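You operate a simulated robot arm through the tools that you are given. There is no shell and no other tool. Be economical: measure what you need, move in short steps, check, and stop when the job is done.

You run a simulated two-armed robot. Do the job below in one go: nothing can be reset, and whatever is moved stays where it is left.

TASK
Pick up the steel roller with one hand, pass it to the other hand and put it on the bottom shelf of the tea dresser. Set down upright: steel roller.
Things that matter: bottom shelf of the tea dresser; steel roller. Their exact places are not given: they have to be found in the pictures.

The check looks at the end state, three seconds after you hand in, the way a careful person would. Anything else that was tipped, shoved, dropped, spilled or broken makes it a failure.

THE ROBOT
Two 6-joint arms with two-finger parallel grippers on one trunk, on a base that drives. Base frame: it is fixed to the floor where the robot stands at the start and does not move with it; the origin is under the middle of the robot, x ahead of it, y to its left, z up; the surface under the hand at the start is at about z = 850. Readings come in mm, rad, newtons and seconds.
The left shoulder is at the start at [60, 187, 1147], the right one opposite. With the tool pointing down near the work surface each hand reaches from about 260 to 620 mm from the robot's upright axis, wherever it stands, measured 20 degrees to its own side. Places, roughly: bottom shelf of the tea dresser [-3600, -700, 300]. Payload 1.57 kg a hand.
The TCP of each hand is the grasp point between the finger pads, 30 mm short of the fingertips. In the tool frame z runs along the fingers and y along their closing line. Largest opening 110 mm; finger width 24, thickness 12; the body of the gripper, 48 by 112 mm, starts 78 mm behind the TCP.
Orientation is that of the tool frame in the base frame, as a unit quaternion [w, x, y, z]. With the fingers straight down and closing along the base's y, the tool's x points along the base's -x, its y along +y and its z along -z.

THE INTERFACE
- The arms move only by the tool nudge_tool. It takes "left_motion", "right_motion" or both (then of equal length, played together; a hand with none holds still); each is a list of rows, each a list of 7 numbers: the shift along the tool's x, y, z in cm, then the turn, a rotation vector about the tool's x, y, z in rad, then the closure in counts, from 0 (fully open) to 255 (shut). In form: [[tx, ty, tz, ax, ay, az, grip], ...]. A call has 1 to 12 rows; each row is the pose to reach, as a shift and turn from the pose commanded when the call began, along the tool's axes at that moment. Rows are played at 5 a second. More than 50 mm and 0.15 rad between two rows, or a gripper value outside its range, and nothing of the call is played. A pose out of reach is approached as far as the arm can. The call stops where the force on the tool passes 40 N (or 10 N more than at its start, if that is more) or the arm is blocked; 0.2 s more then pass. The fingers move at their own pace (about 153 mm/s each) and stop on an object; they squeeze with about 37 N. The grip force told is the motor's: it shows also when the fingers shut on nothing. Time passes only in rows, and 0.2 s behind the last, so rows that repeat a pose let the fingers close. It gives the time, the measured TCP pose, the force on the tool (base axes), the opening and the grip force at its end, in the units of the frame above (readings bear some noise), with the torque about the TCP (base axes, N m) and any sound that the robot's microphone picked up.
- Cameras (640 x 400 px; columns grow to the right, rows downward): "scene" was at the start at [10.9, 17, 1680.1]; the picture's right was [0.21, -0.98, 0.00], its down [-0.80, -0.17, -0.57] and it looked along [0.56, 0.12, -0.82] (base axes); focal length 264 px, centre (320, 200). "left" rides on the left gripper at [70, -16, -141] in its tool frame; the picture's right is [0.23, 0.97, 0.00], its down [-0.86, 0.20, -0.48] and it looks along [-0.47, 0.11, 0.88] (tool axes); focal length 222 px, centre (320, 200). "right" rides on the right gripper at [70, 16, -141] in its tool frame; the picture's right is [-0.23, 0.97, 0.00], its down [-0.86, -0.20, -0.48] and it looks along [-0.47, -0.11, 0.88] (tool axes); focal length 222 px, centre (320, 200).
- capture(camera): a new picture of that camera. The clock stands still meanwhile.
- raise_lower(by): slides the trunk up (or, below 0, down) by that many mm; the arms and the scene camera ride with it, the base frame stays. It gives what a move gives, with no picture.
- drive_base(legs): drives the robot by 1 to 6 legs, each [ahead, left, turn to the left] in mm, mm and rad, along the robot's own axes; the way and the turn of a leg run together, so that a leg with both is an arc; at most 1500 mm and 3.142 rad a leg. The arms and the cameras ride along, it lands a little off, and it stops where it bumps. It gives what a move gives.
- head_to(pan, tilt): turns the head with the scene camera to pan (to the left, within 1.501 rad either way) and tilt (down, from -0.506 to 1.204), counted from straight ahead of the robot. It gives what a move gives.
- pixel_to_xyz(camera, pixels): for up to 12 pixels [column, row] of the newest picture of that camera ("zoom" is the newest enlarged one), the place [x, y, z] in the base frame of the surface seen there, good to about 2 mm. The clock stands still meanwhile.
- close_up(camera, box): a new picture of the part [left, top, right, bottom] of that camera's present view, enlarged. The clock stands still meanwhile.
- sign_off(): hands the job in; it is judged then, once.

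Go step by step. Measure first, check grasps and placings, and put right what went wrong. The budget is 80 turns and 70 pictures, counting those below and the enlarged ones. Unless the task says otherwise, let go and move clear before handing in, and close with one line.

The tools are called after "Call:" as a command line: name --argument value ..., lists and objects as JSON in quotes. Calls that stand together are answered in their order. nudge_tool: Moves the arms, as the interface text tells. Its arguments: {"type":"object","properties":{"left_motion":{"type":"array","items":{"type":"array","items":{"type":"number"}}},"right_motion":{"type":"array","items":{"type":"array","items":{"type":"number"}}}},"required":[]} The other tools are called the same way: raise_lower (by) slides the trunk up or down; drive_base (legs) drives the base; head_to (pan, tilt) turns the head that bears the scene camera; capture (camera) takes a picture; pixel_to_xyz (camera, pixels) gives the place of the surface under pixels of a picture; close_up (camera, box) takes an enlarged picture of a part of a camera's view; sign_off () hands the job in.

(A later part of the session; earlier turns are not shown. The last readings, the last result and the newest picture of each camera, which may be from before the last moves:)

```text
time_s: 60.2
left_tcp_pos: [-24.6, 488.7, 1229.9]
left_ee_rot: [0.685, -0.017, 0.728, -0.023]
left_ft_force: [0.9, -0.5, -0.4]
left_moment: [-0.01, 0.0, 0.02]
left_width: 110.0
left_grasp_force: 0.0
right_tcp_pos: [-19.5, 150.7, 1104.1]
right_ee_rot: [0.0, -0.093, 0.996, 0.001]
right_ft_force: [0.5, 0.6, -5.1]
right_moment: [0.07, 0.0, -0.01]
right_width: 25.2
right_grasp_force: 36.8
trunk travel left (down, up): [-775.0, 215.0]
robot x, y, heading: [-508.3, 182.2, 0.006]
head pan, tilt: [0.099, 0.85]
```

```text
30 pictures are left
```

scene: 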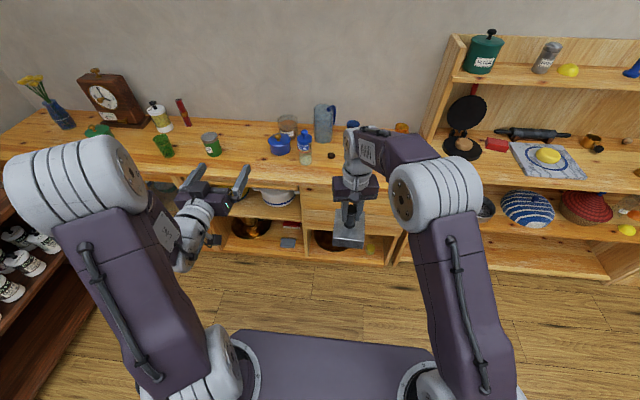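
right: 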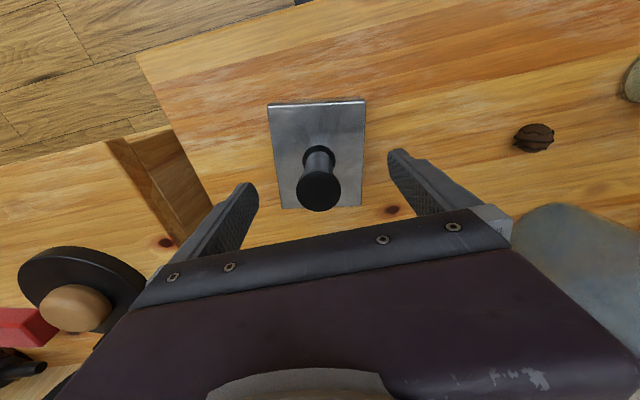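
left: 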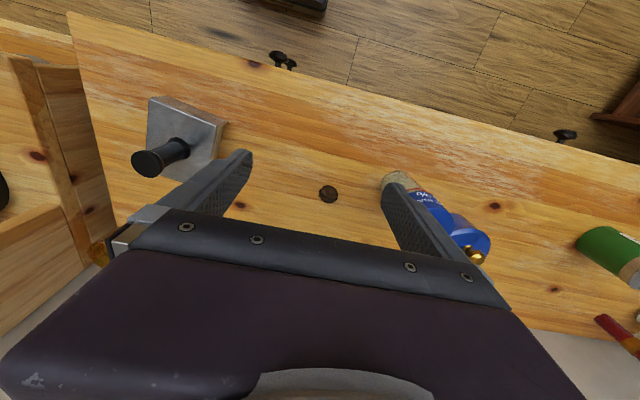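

The left arm can go horizontal if further out. I'll extend it and begin rolling the wrist so its camera ends on top.

Call:
nudge_tool --left_motion '[[-1.6, -0.7, 4, 0, 0, 0, 0], [-3.2, -1.4, 8, 0, 0, 0, 0], [-4.8, -2.1, 12, 0, 0, 0, 0], [-6.5, -2.7, 16.3, 0, 0, 0, 0], [-6.5, -2.7, 16.3, 0, 0, 0.148, 0], [-6.5, -2.7, 16.3, 0, 0, 0.296, 0], [-6.5, -2.7, 16.3, 0, 0, 0.444, 0], [-6.5, -2.7, 16.3, 0, 0, 0.592, 0], [-6.5, -2.7, 16.3, 0, 0, 0.74, 0], [-6.5, -2.7, 16.3, 0, 0, 0.888, 0], [-6.5, -2.7, 16.3, 0, 0, 1.036, 0], [-6.5, -2.7, 16.3, 0, 0, 1.036, 0]]'

```text
time_s: 62.8
left_tcp_pos: [210.6, 524.1, 1383.8]
left_ee_rot: [0.6, 0.352, 0.656, 0.292]
left_ft_force: [0.3, -0.2, 0.2]
left_moment: [0.02, 0.0, 0.01]
left_width: 109.9
left_grasp_force: 0.1
left hand out of reach, approached as far as the arm can: row 6, 7, 8, 9, 10, 11, 12
right_tcp_pos: [-19.8, 152.3, 1103.9]
right_ee_rot: [-0.001, -0.093, 0.996, 0.0]
right_ft_force: [-0.3, 0.2, -5.0]
right_moment: [0.01, 0.02, -0.01]
right_width: 25.0
right_grasp_force: 36.7
trunk travel left (down, up): [-775.0, 215.0]
robot x, y, heading: [-508.8, 183.1, 0.008]
head pan, tilt: [0.099, 0.85]
```

Positive roll drives the arm off target. I'll undo the roll and see where the arm settles.

Call:
nudge_tool --left_motion '[[0, 0, 0, 0, 0, -0.148, 0], [0, 0, 0, 0, 0, -0.296, 0], [0, 0, 0, 0, 0, -0.444, 0], [0, 0, 0, 0, 0, -0.592, 0], [0, 0, 0, 0, 0, -0.74, 0], [0, 0, 0, 0, 0, -0.888, 0], [0, 0, 0, 0, 0, -1.036, 0], [0, 0, 0, 0, 0, -1.036, 0]]'

```text
time_s: 64.6
left_tcp_pos: [210.3, 520.7, 1385.4]
left_ee_rot: [0.667, -0.02, 0.744, -0.044]
left_ft_force: [-0.6, -0.2, 0.1]
left_moment: [0.01, 0.02, 0.02]
left_width: 109.9
left_grasp_force: 0.1
right_tcp_pos: [-19.7, 150.8, 1104.6]
right_ee_rot: [0.0, -0.094, 0.996, 0.0]
right_ft_force: [0.2, 1.3, -3.6]
right_moment: [-0.02, 0.02, -0.03]
right_width: 25.0
right_grasp_force: 36.8
trunk travel left (down, up): [-775.0, 215.0]
robot x, y, heading: [-510.3, 183.6, 0.007]
head pan, tilt: [0.099, 0.85]
```

The command base is the achieved pose. Now I'll bring the left hand, horizontal, down to a point left of the roller to test its reach.

Call:
nudge_tool --left_motion '[[3.84, -2.08, -0.92, 0, -0.02, 0, 0], [7.69, -4.16, -1.84, 0, -0.04, 0, 0], [11.5, -6.23, -2.77, 0, -0.06, 0, 0], [15.4, -8.3, -3.7, 0, -0.08, 0, 0], [19.2, -10.4, -4.6, 0, -0.1, 0, 0], [23.1, -12.5, -5.5, 0, -0.108, 0, 0], [26.9, -14.5, -6.5, 0, -0.108, 0, 0], [30.8, -16.6, -7.4, 0, -0.108, 0, 0], [34.6, -18.7, -8.3, 0, -0.108, 0, 0], [34.6, -18.7, -8.3, 0, -0.108, 0, 0]]'

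Call:
capture --camera "scene"

```text
time_s: 66.8
left_tcp_pos: [94.9, 405.3, 1075.1]
left_ee_rot: [0.701, -0.015, 0.709, -0.078]
left_ft_force: [0.7, -0.6, -0.4]
left_moment: [-0.01, 0.03, -0.05]
left_width: 110.0
left_grasp_force: 0.0
left hand out of reach, approached as far as the arm can: row 4, 5, 6, 7, 8, 9, 10
right_tcp_pos: [-19.8, 151.3, 1104.4]
right_ee_rot: [0.0, -0.093, 0.996, 0.0]
right_ft_force: [0.2, -0.6, -4.5]
right_moment: [0.01, 0.0, 0.0]
right_width: 24.8
right_grasp_force: 36.3
trunk travel left (down, up): [-775.0, 215.0]
robot x, y, heading: [-512.5, 183.8, 0.005]
head pan, tilt: [0.099, 0.85]
```

```text
29 pictures are left
```

scene: 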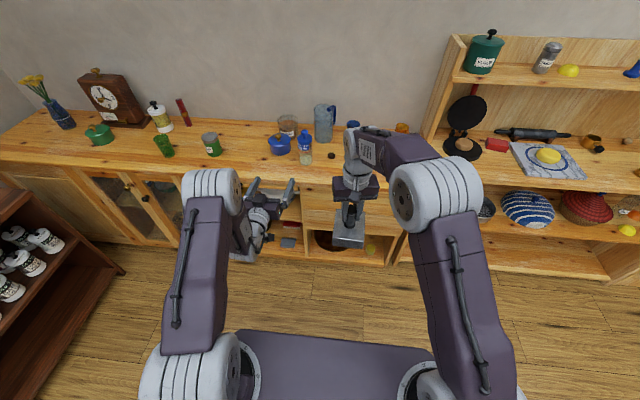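

Left hand is now level at (95,405,1075) but short of target in y. I'll test pointing it inward (yaw to the right) while moving right.

Call:
nudge_tool --left_motion '[[0, -2, 0, 0.08, 0, 0.03, 0], [0, -4, 0, 0.16, 0, 0.06, 0], [0, -6, 0, 0.24, 0, 0.1, 0], [0, -8, 0, 0.3, 0, 0.13, 0], [0, -10, 0, 0.3, 0, 0.13, 0], [0, -10, 0, 0.3, 0, 0.13, 0]]'

```text
time_s: 68.2
left_tcp_pos: [128.3, 325.9, 1103.6]
left_ee_rot: [0.696, 0.132, 0.69, -0.149]
left_ft_force: [0.1, -0.4, -1.0]
left_moment: [-0.01, 0.0, 0.0]
left_width: 110.2
left_grasp_force: 0.1
left hand out of reach, approached as far as the arm can: row 1, 2, 3, 4, 5, 6
right_tcp_pos: [-18.7, 150.9, 1103.6]
right_ee_rot: [0.0, -0.094, 0.996, -0.001]
right_ft_force: [0.3, -0.1, -3.8]
right_moment: [-0.02, 0.04, -0.01]
right_width: 25.1
right_grasp_force: 36.4
trunk travel left (down, up): [-775.0, 215.0]
robot x, y, heading: [-507.1, 177.7, 0.009]
head pan, tilt: [0.099, 0.85]
```

Horizontal pointing is possible higher up/further out. So I'll raise the roller with the right hand to z≈1270 and a bit further out.

Call:
nudge_tool --right_motion '[[-1.8, 0, -4.2, 0, 0, 0, 255], [-3.5, 0, -8.4, 0, 0, 0, 255], [-5.3, -0.1, -12.5, 0, 0, 0, 255], [-7.1, -0.2, -16.6, 0, 0, 0, 255], [-7.1, -0.2, -16.6, 0, 0, 0, 255]]'

```text
time_s: 69.4
left_tcp_pos: [130.8, 326.4, 1101.9]
left_ee_rot: [0.695, 0.132, 0.691, -0.149]
left_ft_force: [0.7, -0.6, 0.9]
left_moment: [0.02, 0.02, 0.0]
left_width: 109.9
left_grasp_force: 0.0
right_tcp_pos: [14.2, 150.9, 1240.9]
right_ee_rot: [0.0, -0.093, 0.996, 0.0]
right_ft_force: [-0.4, -0.3, -4.4]
right_moment: [-0.01, 0.07, -0.01]
right_width: 24.9
right_grasp_force: 36.4
right hand out of reach, approached as far as the arm can: row 3, 4, 5
trunk travel left (down, up): [-775.0, 215.0]
robot x, y, heading: [-512.0, 181.8, 0.007]
head pan, tilt: [0.099, 0.85]
```

Right hand holds the roller at (14,151,1241). Pitching the left hand ~0.5 rad down will suit both the arm and the shelf; I'll move it back-left of the roller with that pitch.

Call:
nudge_tool --left_motion '[[-2, -1, -3.9, 0, 0.1, 0, 0], [-4, -2, -7.7, 0, 0.2, 0, 0], [-6, -3, -11.6, 0, 0.3, 0, 0], [-8, -4, -15.5, 0, 0.4, 0, 0], [-9.9, -5, -19.3, 0, 0.5, 0, 0], [-9.9, -5, -19.3, 0, 0.5, 0, 0]]'

Call:
nudge_tool --right_motion '[[0, 0, 1.5, 0, 0, 0.13, 255], [0, 0, 3, 0, 0, 0.26, 255], [0, 0, 4, 0, 0, 0.4, 255], [0, 0, 4, 0, 0, 0.4, 255]]'

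Call:
capture --camera "scene"

```text
time_s: 70.8
left_tcp_pos: [-52.7, 358.4, 1203.4]
left_ee_rot: [0.506, 0.165, 0.841, -0.1]
left_ft_force: [0.5, 0.1, 0.1]
left_moment: [0.0, -0.03, 0.02]
left_width: 110.1
left_grasp_force: 0.2
left hand out of reach, approached as far as the arm can: row 1, 2, 3, 5, 6
right_tcp_pos: [14.4, 151.9, 1240.5]
right_ee_rot: [0.0, -0.093, 0.996, 0.001]
right_ft_force: [1.0, 0.0, -5.2]
right_moment: [0.0, 0.02, -0.02]
right_width: 24.9
right_grasp_force: 36.3
trunk travel left (down, up): [-775.0, 215.0]
robot x, y, heading: [-511.8, 180.0, 0.003]
head pan, tilt: [0.099, 0.85]
```

```text
time_s: 71.8
left_tcp_pos: [-54.8, 358.9, 1203.1]
left_ee_rot: [0.506, 0.168, 0.84, -0.102]
left_ft_force: [-0.8, -0.1, -0.4]
left_moment: [0.04, 0.02, -0.03]
left_width: 110.0
left_grasp_force: 0.0
right_tcp_pos: [8.7, 150.0, 1234.1]
right_ee_rot: [-0.008, 0.107, 0.994, -0.004]
right_ft_force: [0.5, 0.1, -4.1]
right_moment: [-0.01, -0.02, -0.01]
right_width: 24.8
right_grasp_force: 36.2
right hand out of reach, approached as far as the arm can: row 1, 2, 3, 4
trunk travel left (down, up): [-775.0, 215.0]
robot x, y, heading: [-507.3, 183.7, 0.01]
head pan, tilt: [0.099, 0.85]
```

```text
28 pictures are left
```

scene: 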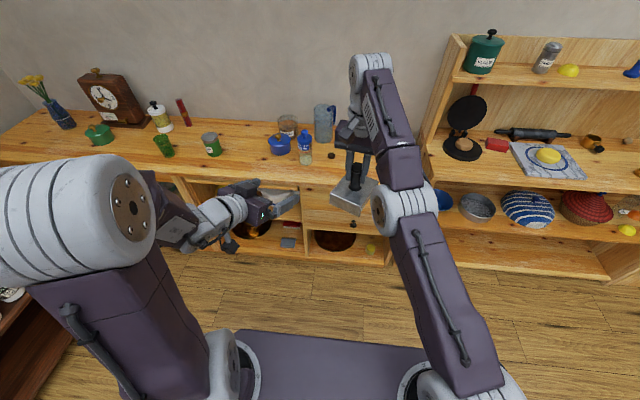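

The right arm is near full stretch; I'll bring the roller 40 mm down and 30 mm back to a comfortable pose, squaring it.

Call:
nudge_tool --right_motion '[[1, -0.2, 1.5, 0, 0, 0, 255], [2, -0.4, 3, 0, 0, 0, 255], [2.9, -0.6, 4.5, 0, 0, 0, 255], [2.9, -0.6, 4.5, 0, 0, 0, 255]]'

```text
time_s: 72.8
left_tcp_pos: [-54.4, 358.2, 1203.9]
left_ee_rot: [0.506, 0.167, 0.84, -0.101]
left_ft_force: [-0.2, 0.2, 0.4]
left_moment: [0.0, 0.01, 0.01]
left_width: 110.0
left_grasp_force: 0.1
right_tcp_pos: [8.3, 151.1, 1240.3]
right_ee_rot: [-0.003, 0.107, 0.994, -0.002]
right_ft_force: [0.3, -0.4, -4.1]
right_moment: [-0.06, -0.01, 0.01]
right_width: 24.7
right_grasp_force: 36.3
right hand out of reach, approached as far as the arm can: row 1, 2, 3, 4
trunk travel left (down, up): [-775.0, 215.0]
robot x, y, heading: [-510.0, 186.2, 0.004]
head pan, tilt: [0.099, 0.85]
```

The right arm seems stuck at a singular stretch; I'll retrace with larger steps downward and back.

Call:
nudge_tool --right_motion '[[1.5, -0.3, 4.5, 0, 0, 0, 255], [3, -0.6, 9, 0, 0, 0, 255], [4, -0.8, 13, 0, 0, 0, 255], [4, -0.8, 13, 0, 0, 0, 255], [4, -0.8, 13, 0, 0, 0, 255]]'

Call:
capture --camera "scene"

```text
time_s: 74.0
left_tcp_pos: [-53.9, 358.6, 1202.0]
left_ee_rot: [0.507, 0.167, 0.84, -0.101]
left_ft_force: [0.5, -0.1, -0.6]
left_moment: [0.03, -0.02, 0.0]
left_width: 110.1
left_grasp_force: 0.0
right_tcp_pos: [8.4, 150.6, 1239.6]
right_ee_rot: [-0.003, 0.107, 0.994, -0.002]
right_ft_force: [0.2, 0.0, -5.8]
right_moment: [0.0, 0.03, -0.01]
right_width: 25.1
right_grasp_force: 36.5
right hand out of reach, approached as far as the arm can: row 1, 2, 3, 4, 5
trunk travel left (down, up): [-775.0, 215.0]
robot x, y, heading: [-508.5, 182.5, 0.006]
head pan, tilt: [0.099, 0.85]
```

```text
27 pictures are left
```

scene: 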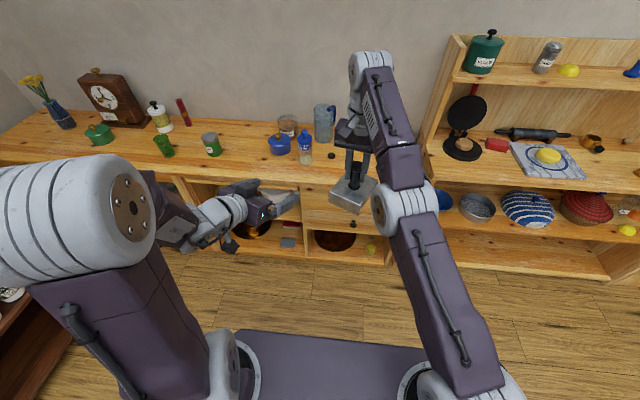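

Still stuck; I'll try undoing the yaw with the descent, along the path that was reachable.

Call:
nudge_tool --right_motion '[[0, 0, 2, 0, 0, -0.1, 255], [0.5, 0, 4, 0, 0, -0.2, 255], [1.5, 0, 8, 0, 0, -0.3, 255], [3, 0, 12, 0, 0, -0.4, 255], [3, 0, 12, 0, 0, -0.4, 255]]'

```text
time_s: 75.2
left_tcp_pos: [-55.3, 358.0, 1201.8]
left_ee_rot: [0.507, 0.167, 0.84, -0.101]
left_ft_force: [0.1, 0.0, 0.1]
left_moment: [0.02, 0.04, 0.02]
left_width: 110.0
left_grasp_force: 0.1
right_tcp_pos: [3.8, 164.4, 1217.9]
right_ee_rot: [-0.024, -0.095, 0.995, -0.007]
right_ft_force: [0.5, 0.3, -4.7]
right_moment: [0.01, -0.03, 0.01]
right_width: 25.1
right_grasp_force: 36.5
right hand out of reach, approached as far as the arm can: row 1, 2, 3, 4, 5
trunk travel left (down, up): [-775.0, 215.0]
robot x, y, heading: [-504.3, 180.6, 0.007]
head pan, tilt: [0.099, 0.85]
```

It budged a little. I'll command a motion perpendicular to the stretched arm (outward and down) to get the elbow bending.

Call:
nudge_tool --right_motion '[[-1.2, 0.2, 2.1, 0, 0, 0, 255], [-2.5, 0.3, 4.3, 0, 0, 0, 255], [-3.7, 0.5, 6.4, 0, 0, 0, 255], [-4, 0.6, 8.6, 0, 0, 0, 255], [-3, 0.6, 11, 0, 0, 0, 255], [-1, 0.6, 13, 0, 0, 0, 255], [1, 0.6, 13, 0, 0, 0, 255], [1, 0.6, 13, 0, 0, 0, 255]]'

```text
time_s: 77.0
left_tcp_pos: [-53.3, 358.2, 1203.4]
left_ee_rot: [0.506, 0.166, 0.84, -0.1]
left_ft_force: [0.2, 0.0, -0.1]
left_moment: [-0.01, 0.01, 0.02]
left_width: 110.0
left_grasp_force: 0.0
right_tcp_pos: [35.0, 178.6, 1102.7]
right_ee_rot: [-0.026, -0.094, 0.995, -0.007]
right_ft_force: [-0.4, -0.5, -5.0]
right_moment: [0.02, 0.01, 0.0]
right_width: 24.8
right_grasp_force: 36.6
right hand out of reach, approached as far as the arm can: row 3, 5, 6, 7, 8
trunk travel left (down, up): [-775.0, 215.0]
robot x, y, heading: [-508.7, 178.6, 0.004]
head pan, tilt: [0.099, 0.85]
```

Unstuck: right hand at (35,179,1103). Now bring it inward and level it.

Call:
nudge_tool --right_motion '[[1.5, -0.6, 0, 0, -0.02, 0, 255], [3, -1.2, 0, -0.01, -0.04, 0, 255], [5, -2, 0, -0.01, -0.053, 0, 255], [7, -2.7, 0, -0.01, -0.053, 0, 255], [7, -2.7, 0, -0.01, -0.053, 0, 255]]'

Call:
close_up --camera "scene" --box '[200, 100, 440, 290]'

```text
time_s: 78.2
left_tcp_pos: [-54.6, 358.0, 1203.0]
left_ee_rot: [0.506, 0.166, 0.84, -0.101]
left_ft_force: [-0.2, 0.2, 0.3]
left_moment: [0.0, 0.03, 0.04]
left_width: 110.1
left_grasp_force: 0.1
right_tcp_pos: [45.9, 175.8, 1120.5]
right_ee_rot: [-0.002, -0.094, 0.996, -0.001]
right_ft_force: [0.7, 0.6, -4.5]
right_moment: [0.02, 0.01, -0.03]
right_width: 24.8
right_grasp_force: 36.6
right hand out of reach, approached as far as the arm can: row 1, 2, 3, 4, 5
trunk travel left (down, up): [-775.0, 215.0]
robot x, y, heading: [-511.0, 182.5, 0.007]
head pan, tilt: [0.099, 0.85]
```

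```text
2.11 times, centred on (320, 195) of scene
```

zoom: 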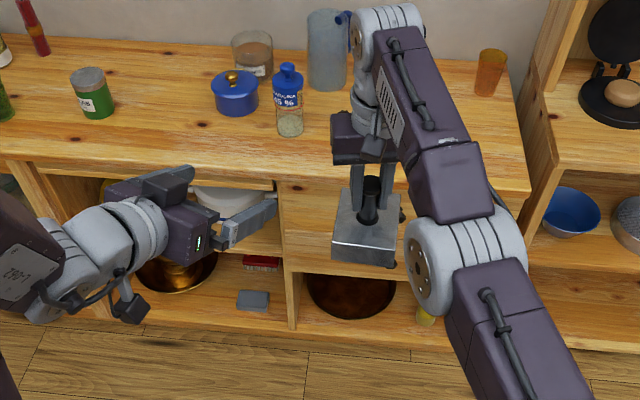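

The elbow is still nearly straight. I'll drop the hand straight down 25 cm (free floor here), then bring it inward.

Call:
nudge_tool --right_motion '[[-0.8, 0, 3, 0, 0, 0, 255], [-1.4, 0, 6, 0, 0, 0, 255], [-1.8, 0, 10, 0, 0, 0, 255], [-1.8, 0, 14, 0, 0, 0, 255], [-1.4, 0, 18, 0, 0, 0, 255], [-0.8, 0, 22, 0, 0, 0, 255], [0, 0, 26, 0, 0, 0, 255], [1, 0, 28, 0, 0, 0, 255], [3, -1, 28, 0, 0, 0, 255], [5, -2, 28, 0, 0, 0, 255], [7, -3, 28, 0, 0, 0, 255], [7, -3, 28, 0, 0, 0, 255]]'

```text
time_s: 80.8
left_tcp_pos: [-53.7, 358.7, 1203.6]
left_ee_rot: [0.506, 0.167, 0.84, -0.101]
left_ft_force: [-0.2, 0.1, 0.1]
left_moment: [0.0, 0.03, -0.01]
left_width: 110.2
left_grasp_force: 0.1
right_tcp_pos: [35.5, 153.4, 825.6]
right_ee_rot: [0.0, -0.094, 0.996, 0.001]
right_ft_force: [-0.6, 0.0, -5.3]
right_moment: [0.02, 0.05, 0.0]
right_width: 24.8
right_grasp_force: 36.2
right hand out of reach, approached as far as the arm can: row 7, 9, 10, 11, 12
trunk travel left (down, up): [-775.0, 215.0]
robot x, y, heading: [-505.7, 180.3, 0.008]
head pan, tilt: [0.099, 0.85]
```

I need to see the right arm's posture.

Call:
capture --camera "scene"

```text
25 pictures are left
```

scene: 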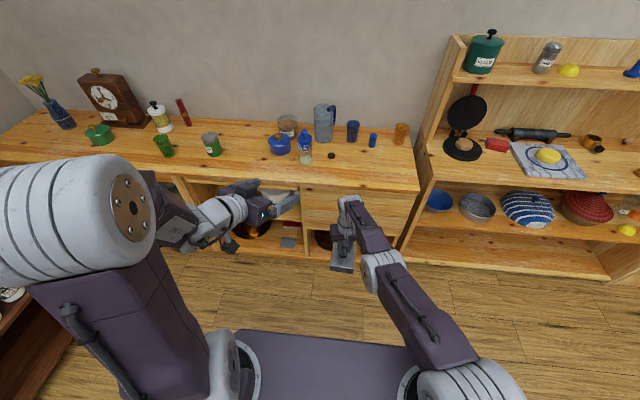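

The arm is straight again because I went too low. Midway (z≈950) it has slack, so I'll rise to there and then come inward.

Call:
nudge_tool --right_motion '[[-0.3, 0, -3, 0, 0, 0, 255], [-0.5, 0, -6, 0, 0, 0, 255], [-0.3, 0, -9, 0, 0, 0, 255], [0, 0, -12, 0, 0, 0, 255], [1, -0.3, -13, 0, 0, 0, 255], [2, -0.6, -13.5, 0, 0, 0, 255], [3, -1, -14, 0, 0, 0, 255], [4.5, -1.5, -14, 0, 0, 0, 255], [6, -2, -14, 0, 0, 0, 255], [6, -2, -14, 0, 0, 0, 255]]'

Call:
capture --camera "scene"

```text
time_s: 83.0
left_tcp_pos: [-54.5, 358.2, 1203.3]
left_ee_rot: [0.506, 0.166, 0.84, -0.1]
left_ft_force: [-0.7, -0.1, 0.1]
left_moment: [0.03, -0.02, -0.03]
left_width: 109.8
left_grasp_force: 0.1
right_tcp_pos: [63.9, 158.1, 955.3]
right_ee_rot: [0.0, -0.093, 0.996, 0.0]
right_ft_force: [-0.3, 0.3, -4.5]
right_moment: [0.01, -0.03, -0.01]
right_width: 24.9
right_grasp_force: 36.7
right hand out of reach, approached as far as the arm can: row 1, 2, 3, 4, 5, 6, 7, 8, 9, 10
trunk travel left (down, up): [-775.0, 215.0]
robot x, y, heading: [-508.7, 179.5, 0.007]
head pan, tilt: [0.099, 0.85]
```

```text
24 pictures are left
```

scene: 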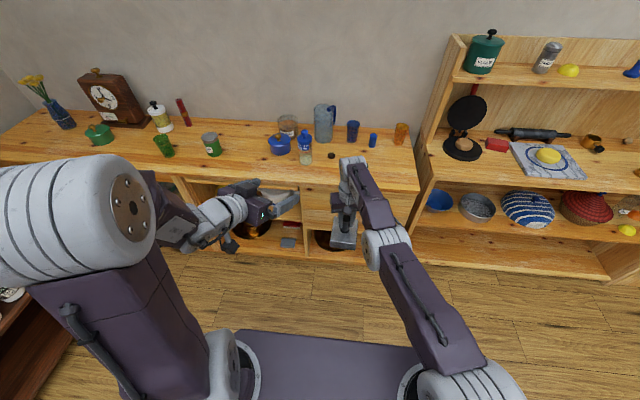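

It slides along the stretched sphere going up, but bends going down. So: go up to ~1150 first, then descend at constant x and pull inward while descending.

Call:
nudge_tool --right_motion '[[0, 0, -4, 0, 0, 0, 255], [0.5, 0, -8, 0, 0, 0, 255], [1.5, 0, -12, 0, 0, 0, 255], [2.5, 0, -16, 0, 0, 0, 255], [4, 0, -20, 0, 0, 0, 255], [4, 0, -20, 0, 0, 0, 255]]'

Call:
nudge_tool --right_motion '[[0, 0, 2, 0, 0, 0, 255], [0, 0, 4, 0, 0, 0, 255], [0, 0, 6, 0, 0, 0, 255], [0, 0, 8, 0, 0, 0, 255], [0, 0, 10, 0, 0, 0, 255], [0, 0, 12, 0, 0, 0, 255], [0.5, 0, 14, 0, 0, 0, 255], [1.2, 0, 15, 0, 0, 0, 255], [2, 0, 16, 0, 0, 0, 255], [3, 0, 17, 0, 0, 0, 255], [4.5, 0, 17, 0, 0, 0, 255], [6, 0, 17, 0, 0, 0, 255]]'

```text
time_s: 84.4
left_tcp_pos: [-53.6, 357.9, 1203.2]
left_ee_rot: [0.506, 0.165, 0.84, -0.1]
left_ft_force: [0.2, -0.1, -0.4]
left_moment: [-0.01, -0.04, 0.0]
left_width: 110.1
left_grasp_force: 0.0
right_tcp_pos: [46.8, 156.7, 1148.9]
right_ee_rot: [0.0, -0.093, 0.996, 0.001]
right_ft_force: [0.6, 0.4, -4.6]
right_moment: [0.0, 0.0, 0.02]
right_width: 24.8
right_grasp_force: 36.5
right hand out of reach, approached as far as the arm can: row 2, 3, 4, 5, 6
trunk travel left (down, up): [-775.0, 215.0]
robot x, y, heading: [-507.5, 184.9, 0.009]
head pan, tilt: [0.099, 0.85]
```

```text
time_s: 87.0
left_tcp_pos: [-54.2, 358.5, 1203.7]
left_ee_rot: [0.507, 0.167, 0.839, -0.101]
left_ft_force: [0.4, 0.3, -1.2]
left_moment: [0.01, 0.01, -0.01]
left_width: 110.1
left_grasp_force: 0.1
right_tcp_pos: [62.8, 166.0, 983.1]
right_ee_rot: [0.0, -0.093, 0.996, 0.001]
right_ft_force: [-0.3, -0.6, -4.7]
right_moment: [0.01, 0.03, 0.03]
right_width: 24.7
right_grasp_force: 36.4
right hand out of reach, approached as far as the arm can: row 1, 2, 3, 4, 5, 6, 7, 8, 9, 10, 11, 12
trunk travel left (down, up): [-775.0, 215.0]
robot x, y, heading: [-510.7, 180.5, 0.008]
head pan, tilt: [0.099, 0.85]
```

The right elbow stays straight, but the hand-over can happen on its reachable sphere. I'll raise the roller to z≈1200 again and turn it to face the left hand (yaw −0.39).

Call:
nudge_tool --right_motion '[[-0.3, -0.2, -4.4, 0, 0, 0.07, 255], [-0.1, -0.4, -8.8, 0, 0, 0.15, 255], [0.5, -0.6, -13.2, 0, 0, 0.23, 255], [1.2, -0.8, -17.6, 0, 0, 0.31, 255], [2, -0.9, -21.7, 0, 0, 0.39, 255], [2, -0.9, -21.7, 0, 0, 0.39, 255]]'

Call:
close_up --camera "scene" --box '[220, 90, 440, 270]'

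```text
time_s: 88.4
left_tcp_pos: [-53.6, 359.0, 1203.8]
left_ee_rot: [0.506, 0.166, 0.841, -0.1]
left_ft_force: [0.2, -0.6, -0.7]
left_moment: [-0.01, -0.02, 0.02]
left_width: 110.1
left_grasp_force: 0.0
right_tcp_pos: [33.9, 147.4, 1195.9]
right_ee_rot: [0.0, 0.101, 0.995, 0.002]
right_ft_force: [-0.6, -0.7, -4.5]
right_moment: [-0.01, 0.04, 0.05]
right_width: 24.8
right_grasp_force: 36.7
right hand out of reach, approached as far as the arm can: row 4, 5, 6
trunk travel left (down, up): [-775.0, 215.0]
robot x, y, heading: [-506.0, 179.1, 0.01]
head pan, tilt: [0.099, 0.85]
```

```text
2.22 times, centred on (330, 180) of scene
```

zoom: 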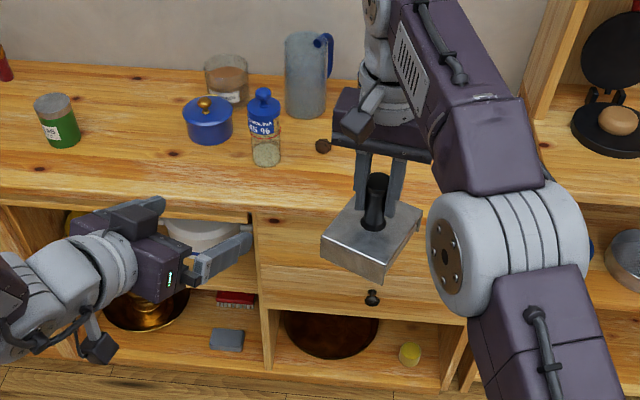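

The roller hangs level under the right hand. I'll measure its plate corners here.

Call:
pixel_to_xyz --camera "zoom" --pixels '[[326, 240], [380, 261], [384, 278], [417, 211], [350, 202], [373, 228], [351, 250], [400, 236], [355, 262]]'

```text
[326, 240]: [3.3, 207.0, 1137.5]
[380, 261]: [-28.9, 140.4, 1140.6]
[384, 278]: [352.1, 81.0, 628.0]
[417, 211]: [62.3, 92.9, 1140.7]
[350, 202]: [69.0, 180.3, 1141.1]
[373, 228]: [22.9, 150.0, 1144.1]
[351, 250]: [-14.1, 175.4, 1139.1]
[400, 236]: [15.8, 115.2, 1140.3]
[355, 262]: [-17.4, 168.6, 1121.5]
```

Plate z≈1140, centre (33,150), facing yaw ≈ −0.46. I'll move the left hand to the pre-grasp 110 mm behind along its pointing direction.

Call:
nudge_tool --left_motion '[[-0.2, -3.8, 1.3, 0.015, 0, 0.008, 0], [-0.45, -7.6, 2.7, 0.03, 0, 0.016, 0], [-0.7, -11.5, 4.1, 0.045, 0, 0.025, 0], [-0.9, -15.3, 5.5, 0.062, 0, 0.033, 0], [-0.9, -15.3, 5.5, 0.062, 0, 0.033, 0]]'

Call:
close_up --camera "scene" --box '[220, 90, 440, 270]'

```text
time_s: 89.6
left_tcp_pos: [-53.0, 214.9, 1192.3]
left_ee_rot: [0.501, 0.197, 0.834, -0.123]
left_ft_force: [0.6, 0.7, 0.2]
left_moment: [-0.02, -0.03, 0.0]
left_width: 109.9
left_grasp_force: 0.0
left hand out of reach, approached as far as the arm can: row 1, 2, 3, 4, 5
right_tcp_pos: [32.8, 148.1, 1195.6]
right_ee_rot: [0.002, 0.101, 0.995, 0.001]
right_ft_force: [-0.2, -0.1, -5.0]
right_moment: [-0.02, 0.01, -0.05]
right_width: 24.8
right_grasp_force: 36.7
trunk travel left (down, up): [-775.0, 215.0]
robot x, y, heading: [-508.6, 180.4, 0.012]
head pan, tilt: [0.099, 0.85]
```

```text
2.22 times, centred on (330, 180) of scene
```

zoom: 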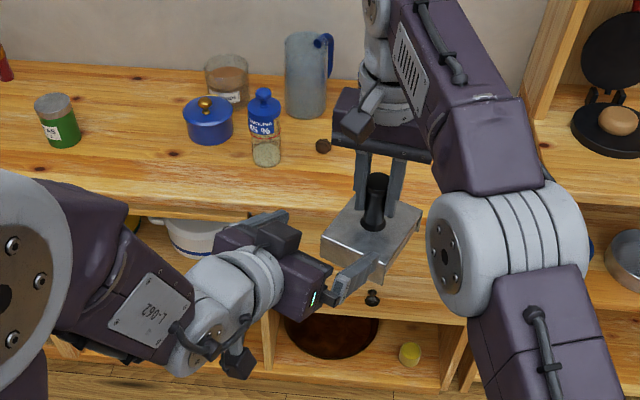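

Left hand is about 19 mm too far left of the roller's axis. I'll fix lateral while advancing 30 mm, then check.

Call:
nudge_tool --left_motion '[[0.1, -0.7, 1, 0, 0, 0, 0], [0.2, -1.4, 2, 0, 0, 0, 0], [0.3, -1.9, 3, 0, 0, 0, 0], [0.3, -1.9, 3, 0, 0, 0, 0]]'

Call:
capture --camera "left"

```text
time_s: 90.6
left_tcp_pos: [-31.7, 207.4, 1180.7]
left_ee_rot: [0.5, 0.198, 0.834, -0.124]
left_ft_force: [-0.1, -0.1, -0.8]
left_moment: [0.05, 0.01, 0.02]
left_width: 110.0
left_grasp_force: 0.2
left hand out of reach, approached as far as the arm can: row 1, 2, 3, 4
right_tcp_pos: [32.2, 148.2, 1194.5]
right_ee_rot: [0.001, 0.103, 0.995, 0.001]
right_ft_force: [-0.3, 0.4, -4.2]
right_moment: [-0.03, -0.02, -0.03]
right_width: 24.7
right_grasp_force: 36.7
trunk travel left (down, up): [-775.0, 215.0]
robot x, y, heading: [-510.0, 180.0, 0.006]
head pan, tilt: [0.099, 0.85]
```

```text
21 pictures are left
```

left: 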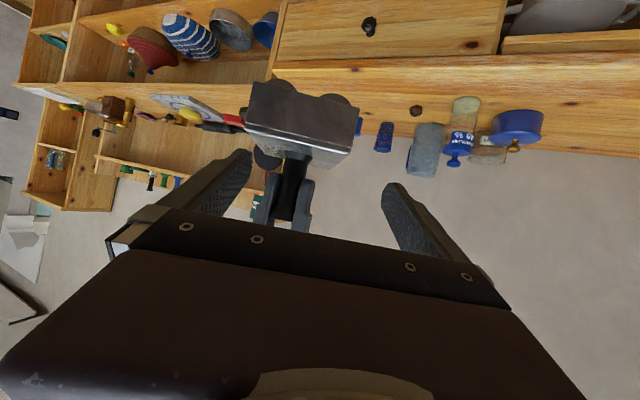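

The left wrist is at its limit this close in; moving the roller right and slightly out gives it more room. I'll shift the right hand to about (52,70,1195).

Call:
nudge_tool --right_motion '[[-0.8, -1.8, 0, 0, 0, 0, 255], [-1.6, -3.6, 0, 0, 0, 0, 255], [-2.4, -5.4, 0, 0, 0, 0, 255], [-3.3, -7.2, 0, 0, 0, 0, 255], [-3.3, -7.2, 0, 0, 0, 0, 255]]'

Call:
nudge_tool --left_motion '[[0.2, -2, 0, 0, 0, 0, 0], [0.4, -4, 0, 0, 0, 0, 0], [0.5, -6, 0.5, 0, 0, 0, 0], [0.5, -8, 1, 0, 0, 0, 0], [0.5, -8, 1, 0, 0, 0, 0]]'

Call:
close_up --camera "scene" --box '[220, 90, 440, 270]'

```text
time_s: 91.8
left_tcp_pos: [-30.0, 207.8, 1181.3]
left_ee_rot: [0.499, 0.198, 0.834, -0.125]
left_ft_force: [0.0, -0.3, 0.1]
left_moment: [0.02, -0.01, -0.03]
left_width: 109.8
left_grasp_force: 0.1
right_tcp_pos: [51.2, 70.7, 1195.7]
right_ee_rot: [0.0, 0.102, 0.995, 0.0]
right_ft_force: [-0.3, 1.1, -3.6]
right_moment: [0.04, 0.02, 0.02]
right_width: 25.1
right_grasp_force: 36.6
trunk travel left (down, up): [-775.0, 215.0]
robot x, y, heading: [-511.9, 183.1, 0.006]
head pan, tilt: [0.099, 0.85]
```

```text
time_s: 93.0
left_tcp_pos: [-35.4, 207.9, 1183.3]
left_ee_rot: [0.501, 0.198, 0.833, -0.124]
left_ft_force: [-0.8, -0.3, 0.6]
left_moment: [0.01, -0.01, -0.01]
left_width: 110.1
left_grasp_force: 0.0
left hand out of reach, approached as far as the arm can: row 1, 2, 3, 4, 5
right_tcp_pos: [50.0, 70.0, 1194.8]
right_ee_rot: [0.002, 0.102, 0.995, 0.001]
right_ft_force: [0.3, -0.7, -5.8]
right_moment: [0.0, 0.0, 0.02]
right_width: 24.9
right_grasp_force: 36.0
trunk travel left (down, up): [-775.0, 215.0]
robot x, y, heading: [-508.6, 182.2, 0.004]
head pan, tilt: [0.099, 0.85]
```

```text
2.22 times, centred on (330, 180) of scene
```

zoom: 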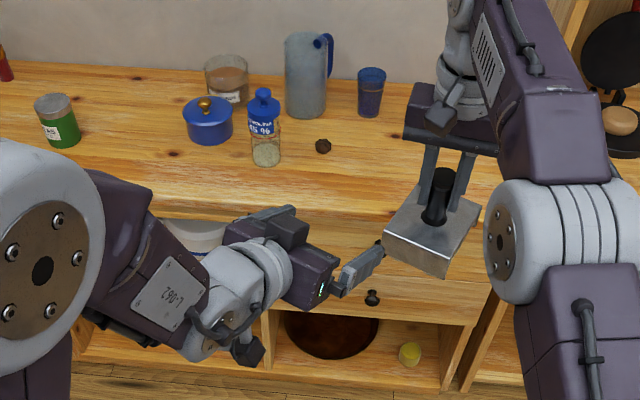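

Left hand won't go further right at this distance. The space ahead of it is free, so I'll test advancing it 80 mm outward and then sideways.

Call:
nudge_tool --left_motion '[[-0.5, 0, 2, 0, 0, 0, 0], [-1, 0, 4, 0, 0, 0, 0], [-1.5, 0, 6, 0, 0, 0, 0], [-2, 0, 8, 0, 0, 0, 0], [-2, -2, 8, 0, 0, 0, 0], [-2, -4, 8, 0, 0, 0, 0], [-2, -4, 8, 0, 0, 0, 0]]'

```text
time_s: 94.6
left_tcp_pos: [38.1, 188.9, 1159.0]
left_ee_rot: [0.501, 0.196, 0.834, -0.119]
left_ft_force: [-13.4, 20.6, 1.3]
left_moment: [0.34, 0.31, -1.01]
left_width: 99.0
left_grasp_force: 0.1
left hand out of reach, approached as far as the arm can: row 1, 2, 3, 4, 5, 6, 7
right_tcp_pos: [50.9, 67.5, 1196.0]
right_ee_rot: [0.002, 0.103, 0.995, -0.001]
right_ft_force: [13.2, -20.9, -6.2]
right_moment: [-1.27, -0.78, -0.28]
right_width: 25.5
right_grasp_force: 36.9
trunk travel left (down, up): [-775.0, 215.0]
robot x, y, heading: [-509.2, 181.7, 0.012]
head pan, tilt: [0.099, 0.85]
```

The left finger touched the roller (force 24 N). Back off to the left right away and look.

Call:
nudge_tool --left_motion '[[0, 2, 0, 0, 0, 0, 0], [0, 4, 0, 0, 0, 0, 0], [0, 7, -1, 0, 0, 0, 0], [0, 7, -1, 0, 0, 0, 0]]'

Call:
close_up --camera "scene" --box '[220, 90, 440, 270]'

```text
time_s: 95.6
left_tcp_pos: [60.4, 254.7, 1164.0]
left_ee_rot: [0.503, 0.195, 0.834, -0.117]
left_ft_force: [0.1, 0.7, -0.5]
left_moment: [0.02, 0.04, 0.02]
left_width: 110.0
left_grasp_force: 0.0
right_tcp_pos: [50.0, 70.3, 1195.8]
right_ee_rot: [0.001, 0.102, 0.995, 0.001]
right_ft_force: [-0.2, -0.8, -4.9]
right_moment: [-0.08, 0.08, 0.0]
right_width: 25.2
right_grasp_force: 36.9
trunk travel left (down, up): [-775.0, 215.0]
robot x, y, heading: [-505.4, 182.8, 0.006]
head pan, tilt: [0.099, 0.85]
```

```text
2.22 times, centred on (330, 180) of scene
```

zoom: 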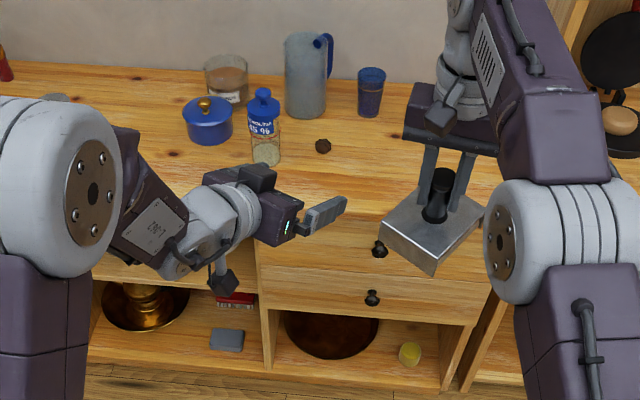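

Roller still firmly held, turned slightly. New plan: raise the roller high with the right hand, set the left hand in a comfortable open pose further out, then lower the roller between its fingers.

Call:
nudge_tool --right_motion '[[0.5, -0.1, -2.5, 0, 0, 0, 255], [1.2, -0.3, -5, 0, 0, 0, 255], [2.2, -0.5, -7.5, 0, 0, 0, 255], [3.2, -0.7, -9.5, 0, 0, 0, 255], [3.2, -0.7, -9.5, 0, 0, 0, 255]]'

Call:
nudge_tool --left_motion '[[1.3, -2, 1.4, 0, 0, 0, 0], [2.7, -4, 2.8, 0, 0, 0, 0], [4, -6, 4.2, 0, 0, 0, 0], [5.4, -7.9, 5.6, 0, 0, 0, 0], [5.4, -7.9, 5.6, 0, 0, 0, 0]]'

Call:
close_up --camera "scene" --box '[220, 90, 440, 270]'

```text
time_s: 96.8
left_tcp_pos: [61.4, 253.9, 1164.0]
left_ee_rot: [0.503, 0.195, 0.834, -0.118]
left_ft_force: [0.6, -0.6, 0.1]
left_moment: [0.0, -0.02, -0.01]
left_width: 110.1
left_grasp_force: 0.0
right_tcp_pos: [9.8, 68.8, 1285.2]
right_ee_rot: [0.002, 0.102, 0.995, 0.001]
right_ft_force: [-0.2, -1.3, -4.8]
right_moment: [-0.09, 0.06, -0.04]
right_width: 25.2
right_grasp_force: 36.6
right hand out of reach, approached as far as the arm can: row 1, 2, 3, 4, 5
trunk travel left (down, up): [-775.0, 215.0]
robot x, y, heading: [-507.0, 184.3, 0.001]
head pan, tilt: [0.099, 0.85]
```

```text
time_s: 98.0
left_tcp_pos: [60.9, 181.7, 1097.9]
left_ee_rot: [0.497, 0.194, 0.836, -0.129]
left_ft_force: [-0.7, -0.8, -0.3]
left_moment: [0.0, -0.01, 0.0]
left_width: 110.2
left_grasp_force: 0.1
left hand out of reach, approached as far as the arm can: row 3, 4, 5
right_tcp_pos: [9.8, 67.1, 1285.9]
right_ee_rot: [0.0, 0.102, 0.995, 0.001]
right_ft_force: [0.3, 1.0, -4.0]
right_moment: [0.09, 0.04, -0.01]
right_width: 25.1
right_grasp_force: 36.3
trunk travel left (down, up): [-775.0, 215.0]
robot x, y, heading: [-508.6, 180.5, 0.008]
head pan, tilt: [0.099, 0.85]
```

```text
2.22 times, centred on (330, 180) of scene
```

zoom: 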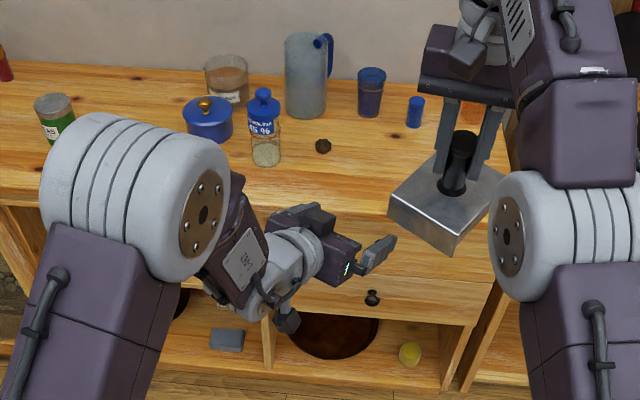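

I'll test whether the right arm is free again in this more central position by moving it down and inward.

Call:
nudge_tool --right_motion '[[0.4, 0, 2, 0, 0, 0, 255], [0.8, -0.1, 4, 0, 0, 0, 255], [1.3, -0.2, 6, 0, 0, 0, 255], [1.8, -0.4, 8, 0, 0, 0, 255], [1.8, -0.4, 8, 0, 0, 0, 255]]'

```text
time_s: 99.2
left_tcp_pos: [58.2, 182.6, 1097.5]
left_ee_rot: [0.497, 0.195, 0.835, -0.13]
left_ft_force: [-0.7, 0.1, 0.8]
left_moment: [0.01, -0.01, -0.01]
left_width: 110.0
left_grasp_force: 0.0
right_tcp_pos: [-8.2, 67.0, 1205.1]
right_ee_rot: [0.001, 0.103, 0.995, 0.001]
right_ft_force: [-0.3, 0.0, -4.5]
right_moment: [-0.07, 0.07, -0.01]
right_width: 25.2
right_grasp_force: 36.7
trunk travel left (down, up): [-775.0, 215.0]
robot x, y, heading: [-509.2, 178.3, 0.012]
head pan, tilt: [0.099, 0.85]
```

The right arm is free — the earlier limit was crossing the centre line. I'll have the left hand point more inward (yaw −1.1), withdrawing it to a pre-grasp left of centre.

Call:
nudge_tool --left_motion '[[0, 0.1, -2.5, 0.109, 0.003, 0.059, 0], [0, 0.2, -5, 0.218, 0.006, 0.117, 0], [0, 0.4, -7.5, 0.328, 0.008, 0.176, 0], [0, 0.5, -9.5, 0.437, 0.011, 0.234, 0], [0, 0.6, -11.1, 0.546, 0.014, 0.293, 0], [0, 0.6, -11.1, 0.546, 0.014, 0.293, 0]]'

Call:
nudge_tool --right_motion '[[0, 0, 0, 0, 0, 0.13, 255], [0, 0, 0.5, 0, 0, 0.26, 255], [0, 0, 1, 0, 0, 0.39, 255], [0, 0, 1.5, 0, 0, 0.52, 255], [0, 0, 2, 0, 0, 0.65, 255], [0, 0, 2, 0, 0, 0.65, 255]]'

Call:
close_up --camera "scene" --box '[220, 90, 440, 270]'

```text
time_s: 100.6
left_tcp_pos: [-24.3, 231.9, 1149.8]
left_ee_rot: [0.438, 0.443, 0.737, -0.263]
left_ft_force: [-0.4, 0.9, 0.3]
left_moment: [-0.02, 0.02, 0.02]
left_width: 110.1
left_grasp_force: 0.2
right_tcp_pos: [-7.9, 67.0, 1205.7]
right_ee_rot: [0.001, 0.102, 0.995, 0.001]
right_ft_force: [-0.5, -0.9, -4.3]
right_moment: [-0.1, 0.1, -0.01]
right_width: 25.4
right_grasp_force: 36.7
trunk travel left (down, up): [-775.0, 215.0]
robot x, y, heading: [-508.5, 179.4, 0.007]
head pan, tilt: [0.099, 0.85]
```

```text
time_s: 102.0
left_tcp_pos: [-25.3, 231.5, 1149.6]
left_ee_rot: [0.438, 0.442, 0.737, -0.262]
left_ft_force: [0.5, -0.4, 0.6]
left_moment: [0.01, 0.04, -0.01]
left_width: 109.9
left_grasp_force: 0.0
right_tcp_pos: [-9.5, 67.2, 1184.5]
right_ee_rot: [0.0, 0.415, 0.91, 0.0]
right_ft_force: [0.2, 0.3, -4.0]
right_moment: [0.13, -0.06, 0.01]
right_width: 25.2
right_grasp_force: 36.5
trunk travel left (down, up): [-775.0, 215.0]
robot x, y, heading: [-508.3, 181.5, 0.009]
head pan, tilt: [0.099, 0.85]
```

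```text
2.22 times, centred on (330, 180) of scene
```

zoom: 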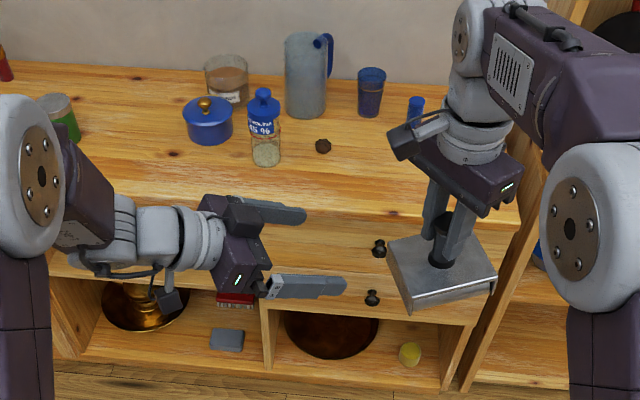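

Both reached cleanly. Measuring the roller's plate corners now.

Call:
pixel_to_xyz --camera "zoom" --pixels '[[391, 243], [412, 297], [491, 274], [440, 262], [400, 268], [455, 284], [470, 252], [460, 300], [398, 282]]'

Call:
close_up --camera "scene" --box '[330, 170, 400, 240]'

```text
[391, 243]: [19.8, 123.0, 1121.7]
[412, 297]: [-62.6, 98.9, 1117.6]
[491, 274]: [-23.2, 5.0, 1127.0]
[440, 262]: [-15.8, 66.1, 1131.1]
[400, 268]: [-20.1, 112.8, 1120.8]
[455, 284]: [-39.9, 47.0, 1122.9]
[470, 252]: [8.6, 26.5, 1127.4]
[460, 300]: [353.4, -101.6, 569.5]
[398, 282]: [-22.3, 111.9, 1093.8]
```

```text
5.71 times, centred on (365, 205) of scene
```

zoom: 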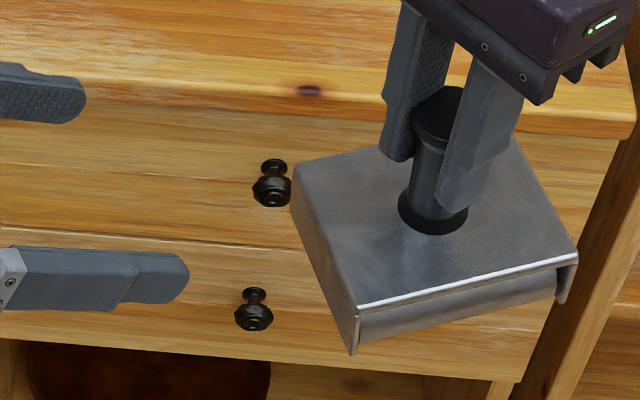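

Roller is slightly tilted (left end ~7 mm low) and at yaw ≈ −1.2. I'll level and square it with the right hand while bringing it to the rendezvous at (26,131,1160).

Call:
nudge_tool --right_motion '[[0.6, 1.7, 0.6, -0.007, 0.019, -0.03, 255], [1.2, 3.4, 1.2, -0.014, 0.037, -0.055, 255], [1.9, 5.2, 1.9, -0.02, 0.056, -0.08, 255], [2.5, 6.9, 2.45, -0.027, 0.075, -0.11, 255], [2.5, 6.9, 2.45, -0.027, 0.075, -0.11, 255]]'

Call:
close_up --camera "scene" --box '[270, 140, 400, 240]'

```text
time_s: 103.2
left_tcp_pos: [-25.1, 231.4, 1149.5]
left_ee_rot: [0.438, 0.443, 0.737, -0.262]
left_ft_force: [-1.1, -0.7, -0.1]
left_moment: [-0.02, -0.03, 0.03]
left_width: 109.7
left_grasp_force: 0.1
right_tcp_pos: [26.7, 132.2, 1161.8]
right_ee_rot: [-0.028, 0.363, 0.931, 0.029]
right_ft_force: [0.3, -0.3, -5.1]
right_moment: [0.11, -0.02, 0.01]
right_width: 24.8
right_grasp_force: 36.6
trunk travel left (down, up): [-775.0, 215.0]
robot x, y, heading: [-510.0, 180.9, 0.006]
head pan, tilt: [0.099, 0.85]
```

```text
4.00 times, centred on (335, 190) of scene
```

zoom: 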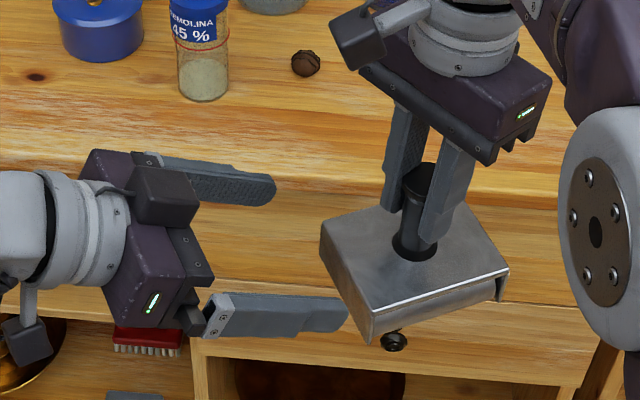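

Looks well aligned; measuring corners once more.

Call:
pixel_to_xyz --camera "zoom" --pixels '[[325, 231], [372, 314], [500, 268], [440, 285], [348, 265], [400, 205], [340, 300], [470, 240], [272, 185], [342, 310]]'

```text
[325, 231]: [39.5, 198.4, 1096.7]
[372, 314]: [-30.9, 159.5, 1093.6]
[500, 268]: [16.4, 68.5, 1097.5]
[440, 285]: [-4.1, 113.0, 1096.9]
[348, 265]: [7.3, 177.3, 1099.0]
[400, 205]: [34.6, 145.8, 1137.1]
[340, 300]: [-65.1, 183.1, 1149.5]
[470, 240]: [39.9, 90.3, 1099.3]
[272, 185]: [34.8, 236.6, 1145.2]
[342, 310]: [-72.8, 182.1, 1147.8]
```

Aligned: lateral error <1 mm, yaw matches. Advance the left hand 112 mm and check.

Call:
nudge_tool --left_motion '[[0.1, 0, 2.5, 0, 0, 0, 0], [0.2, 0, 5, 0, 0, 0, 0], [0.3, 0, 7.5, 0, 0, 0, 0], [0.4, 0.05, 9.5, 0, 0, 0, 0], [0.4, 0.05, 11.2, 0, 0, 0, 0], [0.4, 0.05, 11.2, 0, 0, 0, 0]]'

Call:
close_up --camera "scene" --box '[270, 140, 400, 240]'

```text
time_s: 104.6
left_tcp_pos: [20.3, 146.3, 1092.3]
left_ee_rot: [0.438, 0.443, 0.737, -0.262]
left_ft_force: [0.1, 0.0, -0.1]
left_moment: [-0.03, 0.0, 0.0]
left_width: 109.9
left_grasp_force: 0.2
right_tcp_pos: [26.6, 133.0, 1161.3]
right_ee_rot: [-0.029, 0.363, 0.931, 0.029]
right_ft_force: [-0.1, -0.6, -5.3]
right_moment: [0.03, 0.02, -0.02]
right_width: 25.4
right_grasp_force: 36.7
trunk travel left (down, up): [-775.0, 215.0]
robot x, y, heading: [-508.0, 183.4, 0.005]
head pan, tilt: [0.099, 0.85]
```

```text
4.00 times, centred on (335, 190) of scene
```

zoom: 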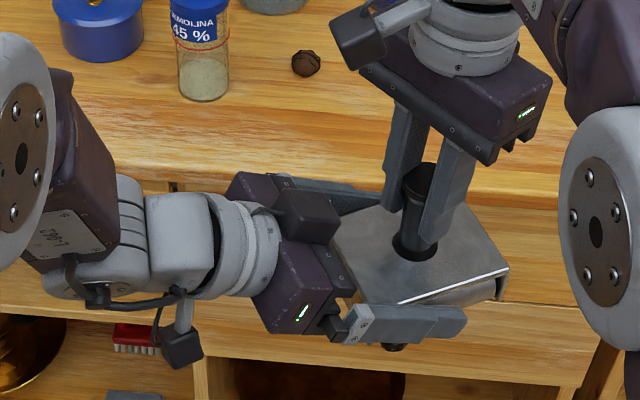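

The fingers straddle the plate with no contact. Close the left hand.

Call:
nudge_tool --left_motion '[[0, 0, 0, 0, 0, 0, 60], [0, 0, 0, 0, 0, 0, 130], [0, 0, 0, 0, 0, 0, 255], [0, 0, 0, 0, 0, 0, 255], [0, 0, 0, 0, 0, 0, 255]]'

```text
time_s: 105.8
left_tcp_pos: [21.4, 147.2, 1092.2]
left_ee_rot: [0.437, 0.441, 0.739, -0.261]
left_ft_force: [20.2, 10.2, -4.1]
left_moment: [-0.32, 1.26, 0.84]
left_width: 91.8
left_grasp_force: 36.4
right_tcp_pos: [25.9, 132.1, 1160.5]
right_ee_rot: [-0.03, 0.364, 0.931, 0.027]
right_ft_force: [-19.4, -11.0, 3.6]
right_moment: [-0.27, 0.21, -0.5]
right_width: 25.2
right_grasp_force: 36.5
trunk travel left (down, up): [-775.0, 215.0]
robot x, y, heading: [-510.2, 184.8, 0.008]
head pan, tilt: [0.099, 0.85]
```

Gripped at 91.8 mm, with a 22 N side load from slight misalignment. I'll ease the left hand 3 mm along +y to relax.

Call:
nudge_tool --left_motion '[[0, 0.15, 0, 0, 0, 0, 255], [0, 0.3, 0, 0, 0, 0, 255], [0, 0.3, 0, 0, 0, 0, 255]]'

Call:
close_up --camera "scene" --box '[270, 140, 400, 240]'

```text
time_s: 106.6
left_tcp_pos: [22.6, 147.0, 1091.9]
left_ee_rot: [0.438, 0.443, 0.737, -0.262]
left_ft_force: [4.6, 7.6, -0.8]
left_moment: [-0.1, -0.36, 0.36]
left_width: 92.0
left_grasp_force: 37.2
right_tcp_pos: [26.2, 132.5, 1161.5]
right_ee_rot: [-0.028, 0.363, 0.931, 0.03]
right_ft_force: [-4.2, -8.5, -1.1]
right_moment: [-0.39, 0.8, -0.26]
right_width: 25.1
right_grasp_force: 37.1
trunk travel left (down, up): [-775.0, 215.0]
robot x, y, heading: [-511.5, 181.3, 0.006]
head pan, tilt: [0.099, 0.85]
```

```text
4.00 times, centred on (335, 190) of scene
```

zoom: 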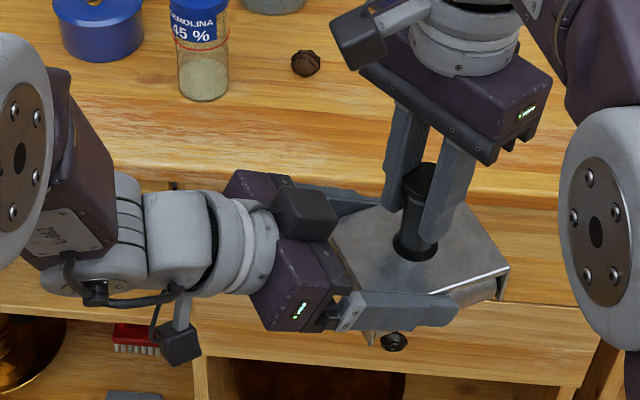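

Loads are low. Now release with the right hand (partly open) and lift it away.

Call:
nudge_tool --right_motion '[[0, 0, 0, 0, 0, 0, 200], [0, 0, 0, 0, 0, 0, 130], [0, 0, 0, 0, 0, 0, 115], [0, 0, -2, 0, 0, 0, 115], [0, 0, -4, 0, 0, 0, 115], [0, 0, -6.5, 0, 0, 0, 115], [0, 0, -9, 0, 0, 0, 115]]'

Call:
close_up --camera "scene" --box '[250, 110, 410, 240]'

```text
time_s: 108.2
left_tcp_pos: [22.4, 148.6, 1092.8]
left_ee_rot: [0.439, 0.442, 0.737, -0.262]
left_ft_force: [0.4, 0.7, 0.3]
left_moment: [0.11, 0.03, 0.02]
left_width: 91.7
left_grasp_force: 36.5
right_tcp_pos: [14.1, 121.9, 1245.2]
right_ee_rot: [-0.029, 0.362, 0.931, 0.029]
right_ft_force: [0.5, -0.8, 0.6]
right_moment: [-0.03, 0.0, 0.02]
right_width: 60.4
right_grasp_force: 0.1
right hand out of reach, approached as far as the arm can: row 6, 7
trunk travel left (down, up): [-775.0, 215.0]
robot x, y, heading: [-511.1, 182.8, 0.009]
head pan, tilt: [0.099, 0.85]
```

```text
3.08 times, centred on (330, 175) of scene
```

zoom: 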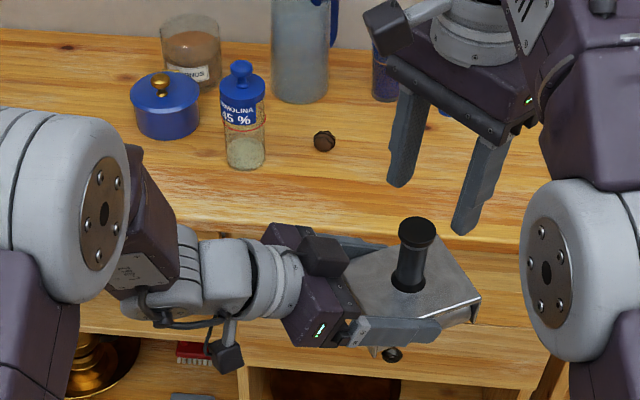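

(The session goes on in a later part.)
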